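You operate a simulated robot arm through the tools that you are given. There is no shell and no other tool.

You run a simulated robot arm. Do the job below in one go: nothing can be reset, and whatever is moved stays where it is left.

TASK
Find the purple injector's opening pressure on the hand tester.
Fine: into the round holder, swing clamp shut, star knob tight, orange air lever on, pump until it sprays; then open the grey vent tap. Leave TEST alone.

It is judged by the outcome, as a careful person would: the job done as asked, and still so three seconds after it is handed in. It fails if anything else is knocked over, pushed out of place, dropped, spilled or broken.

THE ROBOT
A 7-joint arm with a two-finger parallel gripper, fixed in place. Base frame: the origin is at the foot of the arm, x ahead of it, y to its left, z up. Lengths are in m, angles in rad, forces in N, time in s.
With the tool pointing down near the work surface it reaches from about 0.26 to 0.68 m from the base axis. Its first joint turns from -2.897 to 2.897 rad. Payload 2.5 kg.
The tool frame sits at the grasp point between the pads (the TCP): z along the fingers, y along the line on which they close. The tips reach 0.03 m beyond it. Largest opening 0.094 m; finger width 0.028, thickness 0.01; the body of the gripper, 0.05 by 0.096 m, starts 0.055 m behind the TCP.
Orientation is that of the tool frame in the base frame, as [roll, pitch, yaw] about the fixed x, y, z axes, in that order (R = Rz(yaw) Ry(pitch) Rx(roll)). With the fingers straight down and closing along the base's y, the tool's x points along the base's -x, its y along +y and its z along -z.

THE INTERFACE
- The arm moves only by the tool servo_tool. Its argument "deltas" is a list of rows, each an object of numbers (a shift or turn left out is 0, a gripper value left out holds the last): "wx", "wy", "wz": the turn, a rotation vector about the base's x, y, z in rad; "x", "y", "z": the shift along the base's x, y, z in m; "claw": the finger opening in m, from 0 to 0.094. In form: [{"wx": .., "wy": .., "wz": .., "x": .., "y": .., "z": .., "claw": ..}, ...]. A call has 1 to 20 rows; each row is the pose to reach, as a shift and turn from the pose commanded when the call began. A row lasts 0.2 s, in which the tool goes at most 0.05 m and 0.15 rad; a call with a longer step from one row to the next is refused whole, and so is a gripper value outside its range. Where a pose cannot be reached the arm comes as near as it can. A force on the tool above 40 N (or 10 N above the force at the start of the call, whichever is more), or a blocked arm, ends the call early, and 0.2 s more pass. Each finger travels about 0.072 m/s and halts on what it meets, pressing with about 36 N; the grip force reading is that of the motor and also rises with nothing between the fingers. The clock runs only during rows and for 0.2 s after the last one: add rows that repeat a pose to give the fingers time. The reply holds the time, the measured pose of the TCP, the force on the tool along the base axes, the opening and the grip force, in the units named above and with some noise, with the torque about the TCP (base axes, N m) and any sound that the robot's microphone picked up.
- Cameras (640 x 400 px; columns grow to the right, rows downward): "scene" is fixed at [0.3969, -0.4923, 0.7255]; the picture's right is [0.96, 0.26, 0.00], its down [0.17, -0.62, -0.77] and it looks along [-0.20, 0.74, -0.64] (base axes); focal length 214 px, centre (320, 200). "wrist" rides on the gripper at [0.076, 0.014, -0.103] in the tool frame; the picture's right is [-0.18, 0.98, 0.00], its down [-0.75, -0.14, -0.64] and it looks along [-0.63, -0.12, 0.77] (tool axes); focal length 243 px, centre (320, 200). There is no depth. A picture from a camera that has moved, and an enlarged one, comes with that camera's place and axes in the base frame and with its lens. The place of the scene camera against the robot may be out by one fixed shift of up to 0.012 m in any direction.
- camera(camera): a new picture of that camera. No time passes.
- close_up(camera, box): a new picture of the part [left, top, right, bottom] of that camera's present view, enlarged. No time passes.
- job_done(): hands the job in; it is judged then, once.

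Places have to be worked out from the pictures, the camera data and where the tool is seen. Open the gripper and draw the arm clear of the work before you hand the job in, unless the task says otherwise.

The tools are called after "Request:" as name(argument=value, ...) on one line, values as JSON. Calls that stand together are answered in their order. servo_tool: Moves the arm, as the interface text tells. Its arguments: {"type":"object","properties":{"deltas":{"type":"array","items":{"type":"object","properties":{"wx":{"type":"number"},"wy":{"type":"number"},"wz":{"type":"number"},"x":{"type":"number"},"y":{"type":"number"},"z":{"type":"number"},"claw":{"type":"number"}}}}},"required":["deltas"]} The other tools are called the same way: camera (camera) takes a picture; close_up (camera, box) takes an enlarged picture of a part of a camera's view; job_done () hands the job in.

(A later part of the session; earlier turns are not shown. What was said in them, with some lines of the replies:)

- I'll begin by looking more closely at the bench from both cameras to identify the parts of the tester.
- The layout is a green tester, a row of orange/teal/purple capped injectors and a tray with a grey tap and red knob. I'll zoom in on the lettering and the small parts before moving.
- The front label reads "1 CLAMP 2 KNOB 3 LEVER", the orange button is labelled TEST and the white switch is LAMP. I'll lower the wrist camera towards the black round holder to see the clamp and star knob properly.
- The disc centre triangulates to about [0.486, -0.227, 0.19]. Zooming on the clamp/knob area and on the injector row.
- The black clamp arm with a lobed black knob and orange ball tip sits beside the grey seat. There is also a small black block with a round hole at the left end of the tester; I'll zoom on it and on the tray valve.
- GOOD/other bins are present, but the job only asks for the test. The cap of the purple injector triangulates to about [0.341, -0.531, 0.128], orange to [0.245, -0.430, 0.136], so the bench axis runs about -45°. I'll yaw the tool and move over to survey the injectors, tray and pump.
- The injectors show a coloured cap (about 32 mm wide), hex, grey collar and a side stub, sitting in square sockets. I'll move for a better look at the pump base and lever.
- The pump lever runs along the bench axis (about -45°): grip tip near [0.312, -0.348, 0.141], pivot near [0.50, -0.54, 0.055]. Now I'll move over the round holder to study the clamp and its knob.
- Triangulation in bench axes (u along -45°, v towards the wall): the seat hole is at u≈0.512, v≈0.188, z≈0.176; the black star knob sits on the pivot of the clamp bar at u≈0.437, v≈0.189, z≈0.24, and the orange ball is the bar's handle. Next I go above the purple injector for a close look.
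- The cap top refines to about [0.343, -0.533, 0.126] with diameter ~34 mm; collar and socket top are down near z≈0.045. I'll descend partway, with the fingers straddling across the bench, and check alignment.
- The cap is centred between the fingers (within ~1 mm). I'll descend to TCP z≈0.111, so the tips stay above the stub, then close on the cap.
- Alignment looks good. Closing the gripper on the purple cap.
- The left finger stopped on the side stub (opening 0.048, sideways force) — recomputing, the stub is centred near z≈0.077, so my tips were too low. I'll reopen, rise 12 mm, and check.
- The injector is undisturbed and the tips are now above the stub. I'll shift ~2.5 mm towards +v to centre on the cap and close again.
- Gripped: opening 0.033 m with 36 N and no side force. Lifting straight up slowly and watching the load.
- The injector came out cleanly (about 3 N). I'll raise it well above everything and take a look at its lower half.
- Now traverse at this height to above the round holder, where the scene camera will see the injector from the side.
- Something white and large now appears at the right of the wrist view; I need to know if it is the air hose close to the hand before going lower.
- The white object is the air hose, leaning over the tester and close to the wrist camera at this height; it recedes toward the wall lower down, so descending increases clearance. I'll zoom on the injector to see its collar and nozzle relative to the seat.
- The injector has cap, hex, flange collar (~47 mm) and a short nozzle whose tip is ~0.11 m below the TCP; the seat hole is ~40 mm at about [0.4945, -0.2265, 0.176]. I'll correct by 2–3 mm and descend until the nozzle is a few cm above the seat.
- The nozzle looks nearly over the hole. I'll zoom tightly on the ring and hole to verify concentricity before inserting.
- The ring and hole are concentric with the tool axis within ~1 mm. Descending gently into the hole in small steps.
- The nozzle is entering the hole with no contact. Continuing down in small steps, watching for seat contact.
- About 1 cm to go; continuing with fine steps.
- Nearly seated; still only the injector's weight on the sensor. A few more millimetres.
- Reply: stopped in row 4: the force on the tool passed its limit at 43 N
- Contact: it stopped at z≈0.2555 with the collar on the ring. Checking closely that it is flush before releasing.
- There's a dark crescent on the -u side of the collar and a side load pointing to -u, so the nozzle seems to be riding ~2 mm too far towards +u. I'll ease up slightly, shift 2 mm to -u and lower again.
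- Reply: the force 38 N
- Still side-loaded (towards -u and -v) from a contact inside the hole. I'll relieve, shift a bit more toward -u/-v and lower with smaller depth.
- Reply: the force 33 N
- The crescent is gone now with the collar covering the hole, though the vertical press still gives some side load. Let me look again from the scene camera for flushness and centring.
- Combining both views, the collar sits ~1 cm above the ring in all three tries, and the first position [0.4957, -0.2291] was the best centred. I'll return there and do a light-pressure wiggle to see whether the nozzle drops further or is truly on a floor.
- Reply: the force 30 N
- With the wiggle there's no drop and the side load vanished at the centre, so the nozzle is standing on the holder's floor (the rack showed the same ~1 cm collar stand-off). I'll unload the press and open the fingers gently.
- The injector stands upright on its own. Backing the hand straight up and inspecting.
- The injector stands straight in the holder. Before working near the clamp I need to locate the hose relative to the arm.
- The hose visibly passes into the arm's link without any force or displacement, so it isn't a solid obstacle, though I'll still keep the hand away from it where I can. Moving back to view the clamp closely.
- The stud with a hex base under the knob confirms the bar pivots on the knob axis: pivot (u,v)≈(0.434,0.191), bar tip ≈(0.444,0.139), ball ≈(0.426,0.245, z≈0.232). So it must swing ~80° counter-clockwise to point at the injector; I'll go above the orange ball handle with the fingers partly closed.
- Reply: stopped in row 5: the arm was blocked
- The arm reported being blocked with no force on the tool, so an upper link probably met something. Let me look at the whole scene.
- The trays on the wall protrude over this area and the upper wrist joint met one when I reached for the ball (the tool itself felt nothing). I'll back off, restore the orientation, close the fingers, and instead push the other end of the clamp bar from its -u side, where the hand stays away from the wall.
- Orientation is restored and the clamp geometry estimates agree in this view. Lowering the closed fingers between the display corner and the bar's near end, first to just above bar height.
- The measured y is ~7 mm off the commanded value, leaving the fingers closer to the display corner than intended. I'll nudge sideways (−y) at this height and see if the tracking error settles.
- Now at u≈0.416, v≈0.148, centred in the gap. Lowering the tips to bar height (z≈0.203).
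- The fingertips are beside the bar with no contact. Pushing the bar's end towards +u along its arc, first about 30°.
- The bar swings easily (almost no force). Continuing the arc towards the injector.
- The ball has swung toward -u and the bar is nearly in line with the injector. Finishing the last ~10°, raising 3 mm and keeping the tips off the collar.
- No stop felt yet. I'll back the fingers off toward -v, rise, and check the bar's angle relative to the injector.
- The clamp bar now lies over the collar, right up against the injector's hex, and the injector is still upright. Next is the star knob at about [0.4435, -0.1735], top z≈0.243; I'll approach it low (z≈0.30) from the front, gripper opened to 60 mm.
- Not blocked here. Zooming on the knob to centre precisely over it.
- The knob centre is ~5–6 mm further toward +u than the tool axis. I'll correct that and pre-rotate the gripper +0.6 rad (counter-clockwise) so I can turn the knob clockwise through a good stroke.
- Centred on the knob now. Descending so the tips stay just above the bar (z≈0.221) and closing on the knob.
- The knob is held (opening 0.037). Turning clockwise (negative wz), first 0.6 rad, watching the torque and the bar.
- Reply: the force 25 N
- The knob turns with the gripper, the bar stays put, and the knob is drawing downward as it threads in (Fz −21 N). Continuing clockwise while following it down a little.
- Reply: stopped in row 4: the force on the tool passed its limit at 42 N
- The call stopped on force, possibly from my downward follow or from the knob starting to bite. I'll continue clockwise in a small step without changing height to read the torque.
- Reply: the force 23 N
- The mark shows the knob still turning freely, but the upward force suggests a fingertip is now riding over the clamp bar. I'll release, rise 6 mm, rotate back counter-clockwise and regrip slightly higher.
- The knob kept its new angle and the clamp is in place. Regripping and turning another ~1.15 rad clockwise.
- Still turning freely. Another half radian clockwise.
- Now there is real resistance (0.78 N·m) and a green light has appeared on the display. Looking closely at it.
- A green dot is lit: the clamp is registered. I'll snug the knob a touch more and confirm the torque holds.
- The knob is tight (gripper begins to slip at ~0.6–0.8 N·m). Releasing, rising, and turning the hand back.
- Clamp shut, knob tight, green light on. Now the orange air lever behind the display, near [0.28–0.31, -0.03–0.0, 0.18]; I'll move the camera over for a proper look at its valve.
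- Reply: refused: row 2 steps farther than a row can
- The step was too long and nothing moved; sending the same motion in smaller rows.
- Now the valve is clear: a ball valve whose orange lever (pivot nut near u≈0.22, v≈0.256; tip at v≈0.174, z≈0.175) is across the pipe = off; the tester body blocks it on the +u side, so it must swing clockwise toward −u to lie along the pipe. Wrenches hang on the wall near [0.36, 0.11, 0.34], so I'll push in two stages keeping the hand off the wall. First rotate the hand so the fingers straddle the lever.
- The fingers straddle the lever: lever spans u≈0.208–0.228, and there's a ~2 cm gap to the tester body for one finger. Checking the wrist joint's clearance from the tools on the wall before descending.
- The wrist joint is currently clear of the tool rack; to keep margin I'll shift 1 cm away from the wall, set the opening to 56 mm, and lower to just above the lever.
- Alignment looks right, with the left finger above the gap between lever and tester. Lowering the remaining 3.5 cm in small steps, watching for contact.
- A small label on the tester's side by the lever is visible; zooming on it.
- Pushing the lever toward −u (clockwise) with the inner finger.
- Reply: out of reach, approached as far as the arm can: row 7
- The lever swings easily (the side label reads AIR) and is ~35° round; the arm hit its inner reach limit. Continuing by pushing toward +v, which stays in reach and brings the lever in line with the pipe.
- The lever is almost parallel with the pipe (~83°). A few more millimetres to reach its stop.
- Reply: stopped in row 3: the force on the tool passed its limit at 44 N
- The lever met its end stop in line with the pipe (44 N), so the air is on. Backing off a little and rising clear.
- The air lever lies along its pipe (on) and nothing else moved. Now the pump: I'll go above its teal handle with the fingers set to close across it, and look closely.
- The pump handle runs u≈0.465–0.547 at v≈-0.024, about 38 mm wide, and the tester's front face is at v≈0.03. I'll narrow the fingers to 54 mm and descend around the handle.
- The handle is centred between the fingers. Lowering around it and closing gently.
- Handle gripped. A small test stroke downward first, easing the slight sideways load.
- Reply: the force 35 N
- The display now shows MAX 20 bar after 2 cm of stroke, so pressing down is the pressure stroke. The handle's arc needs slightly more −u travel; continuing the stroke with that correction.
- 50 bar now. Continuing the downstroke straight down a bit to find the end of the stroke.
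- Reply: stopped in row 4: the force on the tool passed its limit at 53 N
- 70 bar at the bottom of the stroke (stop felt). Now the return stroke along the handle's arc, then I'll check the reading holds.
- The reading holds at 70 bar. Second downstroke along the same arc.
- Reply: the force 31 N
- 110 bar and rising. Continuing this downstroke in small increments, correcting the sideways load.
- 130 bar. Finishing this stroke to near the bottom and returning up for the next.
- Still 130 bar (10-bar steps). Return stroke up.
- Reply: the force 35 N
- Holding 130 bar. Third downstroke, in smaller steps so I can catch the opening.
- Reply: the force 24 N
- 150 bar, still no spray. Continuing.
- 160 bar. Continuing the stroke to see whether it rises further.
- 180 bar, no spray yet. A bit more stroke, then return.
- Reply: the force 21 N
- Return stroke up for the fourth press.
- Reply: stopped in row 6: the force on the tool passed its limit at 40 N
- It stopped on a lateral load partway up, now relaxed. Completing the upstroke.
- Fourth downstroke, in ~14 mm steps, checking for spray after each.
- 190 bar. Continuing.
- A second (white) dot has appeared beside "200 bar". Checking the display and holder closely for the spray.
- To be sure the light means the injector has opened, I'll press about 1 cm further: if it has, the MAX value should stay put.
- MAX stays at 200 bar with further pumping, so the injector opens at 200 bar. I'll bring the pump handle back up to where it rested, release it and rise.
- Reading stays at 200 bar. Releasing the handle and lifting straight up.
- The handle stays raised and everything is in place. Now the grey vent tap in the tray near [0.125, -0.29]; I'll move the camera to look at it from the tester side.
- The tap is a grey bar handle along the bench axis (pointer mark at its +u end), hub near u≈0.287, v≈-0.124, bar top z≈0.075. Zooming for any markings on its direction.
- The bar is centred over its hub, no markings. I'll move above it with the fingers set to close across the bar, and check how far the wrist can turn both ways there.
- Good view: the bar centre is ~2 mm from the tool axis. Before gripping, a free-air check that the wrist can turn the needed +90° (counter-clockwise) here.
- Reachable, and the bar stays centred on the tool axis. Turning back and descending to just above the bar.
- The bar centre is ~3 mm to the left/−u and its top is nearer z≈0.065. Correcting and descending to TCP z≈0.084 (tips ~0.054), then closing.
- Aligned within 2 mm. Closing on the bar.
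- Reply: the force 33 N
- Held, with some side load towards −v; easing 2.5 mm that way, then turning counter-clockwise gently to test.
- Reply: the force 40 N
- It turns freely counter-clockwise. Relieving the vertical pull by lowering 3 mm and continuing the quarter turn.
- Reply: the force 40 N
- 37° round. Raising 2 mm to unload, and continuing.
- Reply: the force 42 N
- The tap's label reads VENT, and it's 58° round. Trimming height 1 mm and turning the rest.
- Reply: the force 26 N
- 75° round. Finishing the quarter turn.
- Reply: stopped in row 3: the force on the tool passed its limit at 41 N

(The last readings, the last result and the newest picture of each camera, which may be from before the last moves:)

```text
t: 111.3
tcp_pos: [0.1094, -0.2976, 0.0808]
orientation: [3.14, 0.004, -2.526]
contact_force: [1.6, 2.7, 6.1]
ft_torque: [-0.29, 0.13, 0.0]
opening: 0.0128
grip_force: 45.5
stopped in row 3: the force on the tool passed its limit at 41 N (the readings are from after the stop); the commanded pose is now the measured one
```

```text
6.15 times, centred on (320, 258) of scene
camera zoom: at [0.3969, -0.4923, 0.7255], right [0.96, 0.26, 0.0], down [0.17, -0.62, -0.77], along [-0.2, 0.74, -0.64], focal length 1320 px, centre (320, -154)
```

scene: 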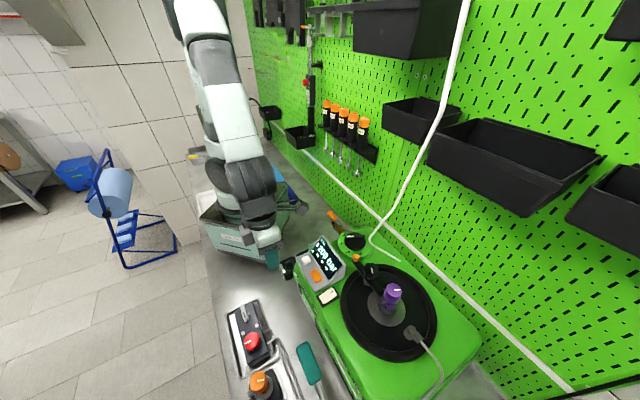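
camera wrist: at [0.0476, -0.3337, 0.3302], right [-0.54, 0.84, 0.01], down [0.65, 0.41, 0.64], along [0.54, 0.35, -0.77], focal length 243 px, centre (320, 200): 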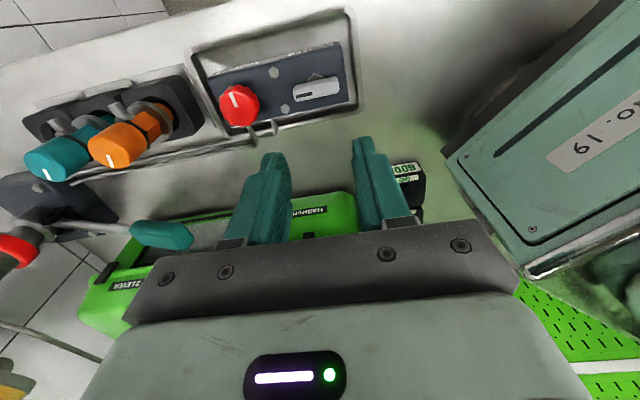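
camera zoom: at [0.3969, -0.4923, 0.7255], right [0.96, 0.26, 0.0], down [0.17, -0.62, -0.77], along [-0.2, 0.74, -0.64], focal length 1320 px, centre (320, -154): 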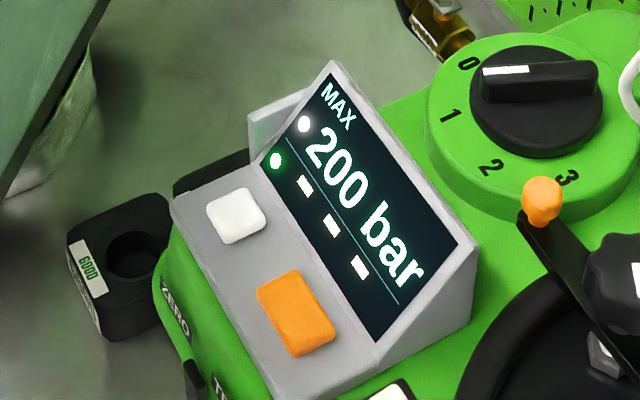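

80° so far, stopped on a side load that has now relaxed. Turning the last 10°+.

Request:
servo_tool(deltas=[{"wz": 0.06}, {"wz": 0.12}, {"wz": 0.18}, {"wz": 0.2}])

Request:
close_up(camera="wrist", box=[230, 60, 410, 220])

Request:
close_up(camera="scene", box=[220, 285, 280, 345])

Request:
close_up(camera="scene", box=[290, 225, 350, 290])

```text
t: 112.3
tcp_pos: [0.1095, -0.2986, 0.0811]
orientation: [3.14, 0.006, -2.329]
contact_force: [5.5, -6.5, -34.6]
ft_torque: [-0.28, -0.04, -1.34]
opening: 0.0131
grip_force: 45.4
```

```text
2.50 times, centred on (320, 140) of wrist
camera zoom: at [0.0462, -0.3438, 0.184], right [-0.59, 0.81, 0.0], down [0.62, 0.45, 0.65], along [0.52, 0.38, -0.76], focal length 606 px, centre (320, 350)
```

zoom: 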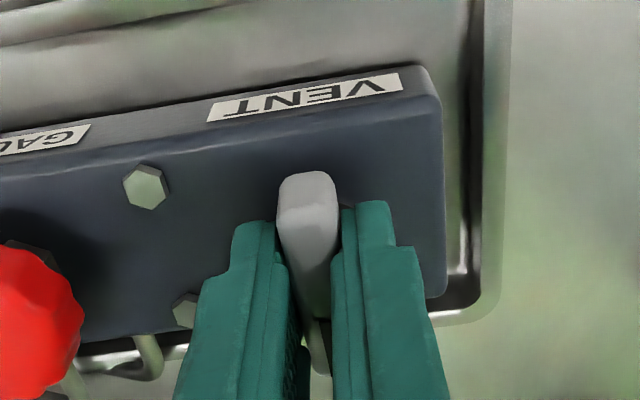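

```text
6.67 times, centred on (250, 315) of scene
camera zoom: at [0.3969, -0.4923, 0.7255], right [0.96, 0.26, 0.0], down [0.17, -0.62, -0.77], along [-0.2, 0.74, -0.64], focal length 1430 px, centre (787, -567)
```

zoom: 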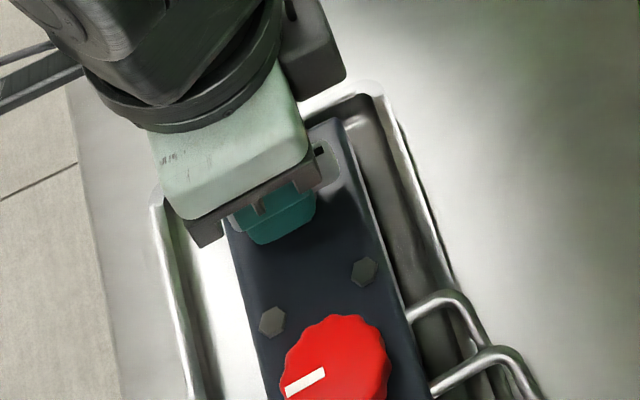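

```text
6.15 times, centred on (320, 258) of scene
camera zoom: at [0.3969, -0.4923, 0.7255], right [0.96, 0.26, 0.0], down [0.17, -0.62, -0.77], along [-0.2, 0.74, -0.64], focal length 1320 px, centre (320, -154)
```

zoom: 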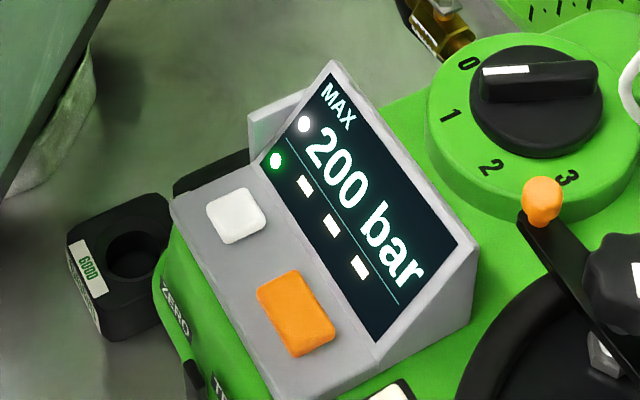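

The tap has reached its far stop (1.3 N·m) after 90°, so the vent is open. Releasing with a small opening and lifting straight up.

Request:
servo_tool(deltas=[{"claw": 0.028}, {"claw": 0.028}, {"claw": 0.028, "z": 0.01}, {"claw": 0.028, "z": 0.04}, {"claw": 0.028, "z": 0.08}, {"claw": 0.028, "z": 0.12}, {"claw": 0.028, "z": 0.16}])

Request:
camera(camera="wrist")

Request:
close_up(camera="wrist", box=[230, 40, 410, 180])

Request:
close_up(camera="scene", box=[290, 225, 350, 290])

```text
t: 113.9
tcp_pos: [0.1054, -0.2985, 0.243]
orientation: [3.141, 0.004, -2.327]
contact_force: [0.3, 0.1, 0.2]
ft_torque: [0.0, -0.02, 0.03]
opening: 0.0279
grip_force: 0.2
```

```text
taken
camera wrist: at [0.0432, -0.3439, 0.3453], right [-0.59, 0.81, 0.0], down [0.62, 0.45, 0.64], along [0.52, 0.38, -0.76], focal length 243 px, centre (320, 200)
```

wrist: 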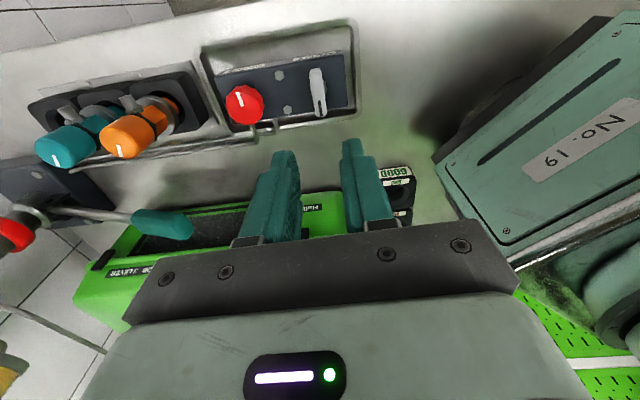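

```text
2.86 times, centred on (320, 110) of wrist
camera zoom: at [0.0432, -0.3439, 0.3453], right [-0.59, 0.81, 0.0], down [0.62, 0.45, 0.64], along [0.52, 0.38, -0.76], focal length 693 px, centre (320, 457)
```

zoom: 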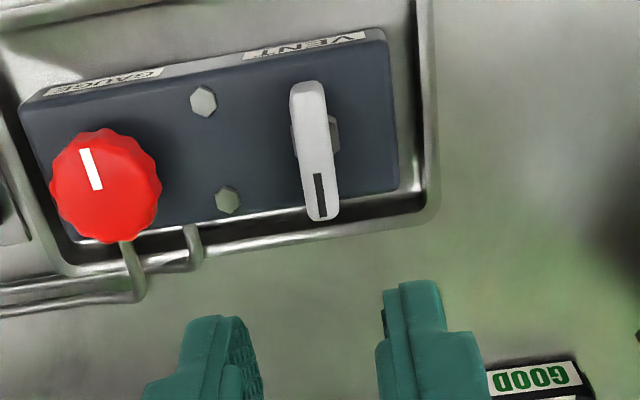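

```text
6.15 times, centred on (320, 258) of scene
camera zoom: at [0.3969, -0.4923, 0.7255], right [0.96, 0.26, 0.0], down [0.17, -0.62, -0.77], along [-0.2, 0.74, -0.64], focal length 1320 px, centre (320, -154)
```

zoom: 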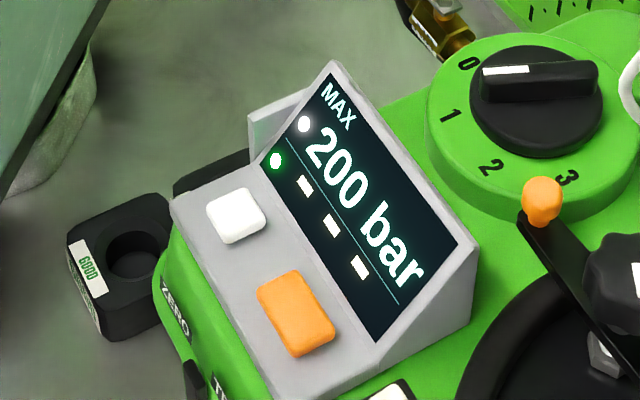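

The vent tap now points across, toward the pipes (open), the GAUGE knob is untouched, and the display holds MAX 200 bar. Opening the gripper and drawing the arm up and clear.

Request:
servo_tool(deltas=[{"z": 0.04, "claw": 0.06}, {"z": 0.085, "wz": -0.1, "claw": 0.094}, {"x": 0.02, "z": 0.125, "wz": -0.2, "claw": 0.094}, {"x": 0.05, "z": 0.16, "wz": -0.3, "claw": 0.094}, {"x": 0.08, "z": 0.195, "wz": -0.4, "claw": 0.094}, {"x": 0.11, "y": 0.005, "z": 0.23, "wz": -0.5, "claw": 0.094}, {"x": 0.14, "y": 0.01, "z": 0.265, "wz": -0.6, "claw": 0.094}, {"x": 0.16, "y": 0.012, "z": 0.295, "wz": -0.7, "claw": 0.094}, {"x": 0.17, "y": 0.015, "z": 0.315, "wz": -0.8, "claw": 0.094}])

Request:
camera(camera="scene")

Request:
camera(camera="wrist")

Request:
close_up(camera="scene", box=[200, 210, 480, 400])

```text
t: 115.9
tcp_pos: [0.2769, -0.2844, 0.5531]
orientation: [-3.141, 0.005, -3.129]
contact_force: [0.0, -0.7, 0.3]
ft_torque: [0.0, 0.0, 0.02]
opening: 0.094
grip_force: 0.0
```

```text
taken
```

scene: 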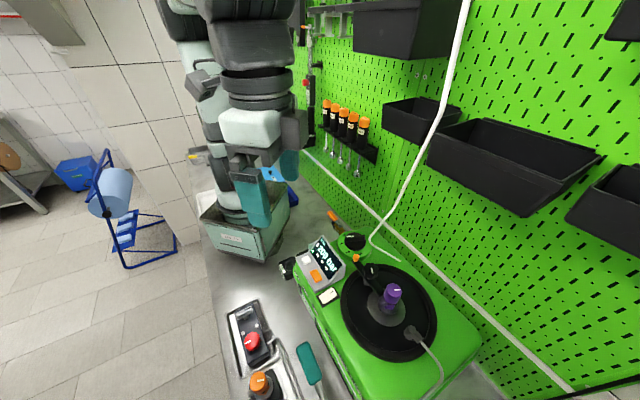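

```text
taken
camera wrist: at [0.2008, -0.2704, 0.6561], right [0.17, 0.98, 0.0], down [0.75, -0.13, 0.64], along [0.63, -0.11, -0.76], focal length 243 px, centre (320, 200)
```

wrist: 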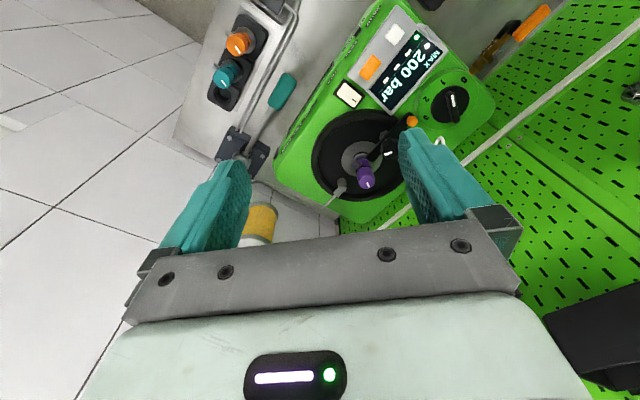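

```text
2.11 times, centred on (340, 305) of scene
camera zoom: at [0.3969, -0.4923, 0.7255], right [0.96, 0.26, 0.0], down [0.17, -0.62, -0.77], along [-0.2, 0.74, -0.64], focal length 452 px, centre (278, -21)
```

zoom: 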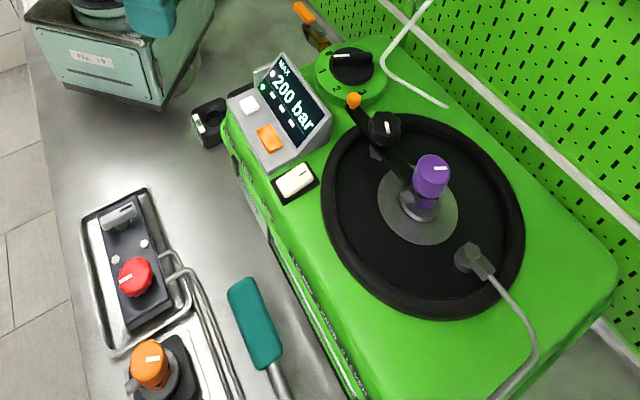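

Final check: the purple injector is in the round holder with the clamp over it and the star knob tight. The air lever is in line with its pipe, the pump handle is back up, and the vent tap is open. The display holds MAX 200 bar, TEST and everything else are untouched, and the open gripper is clear of the bench, so I'm handing in with an opening pressure of 200 bar.

Request:
job_done()

```text
The job is handed in.
```

The purple injector opens at **200 bar**. That is the MAX reading the tester holds, and the display moves in 10-bar steps.

- **How I judged it opened:** a white light came on beside the reading at 200 bar. A further 13 mm of pump stroke did not raise it. I never saw the spray itself; from my cameras the underside of the holder was out of view.
- **Order followed:** I put the injector in the round holder, swung the clamp over its collar, and tightened the star knob. A green light came on at that point. Then I turned the orange air lever on and pumped up from 0 bar in four strokes.
- **Afterwards:** I turned the grey VENT tap a quarter turn to its far stop. It has no open mark; I took it as open because it had held pressure in the first position. The display shows only the held maximum, so I could not read the pressure drop.
- **Seating:** the injector's collar sits about 1 cm above the ring. It went no deeper when I pressed and wiggled it, and it seemed to stand off the same way in its rack.
- **One contact:** while I was reaching for the clamp's orange ball, an upper part of the arm was stopped once, probably by a wall tray. I backed off and nothing appeared to move.

I left TEST alone, along with the red GAUGE knob, the selector and the other injectors. The pump handle is back up, and the arm is clear of the bench with the gripper open.
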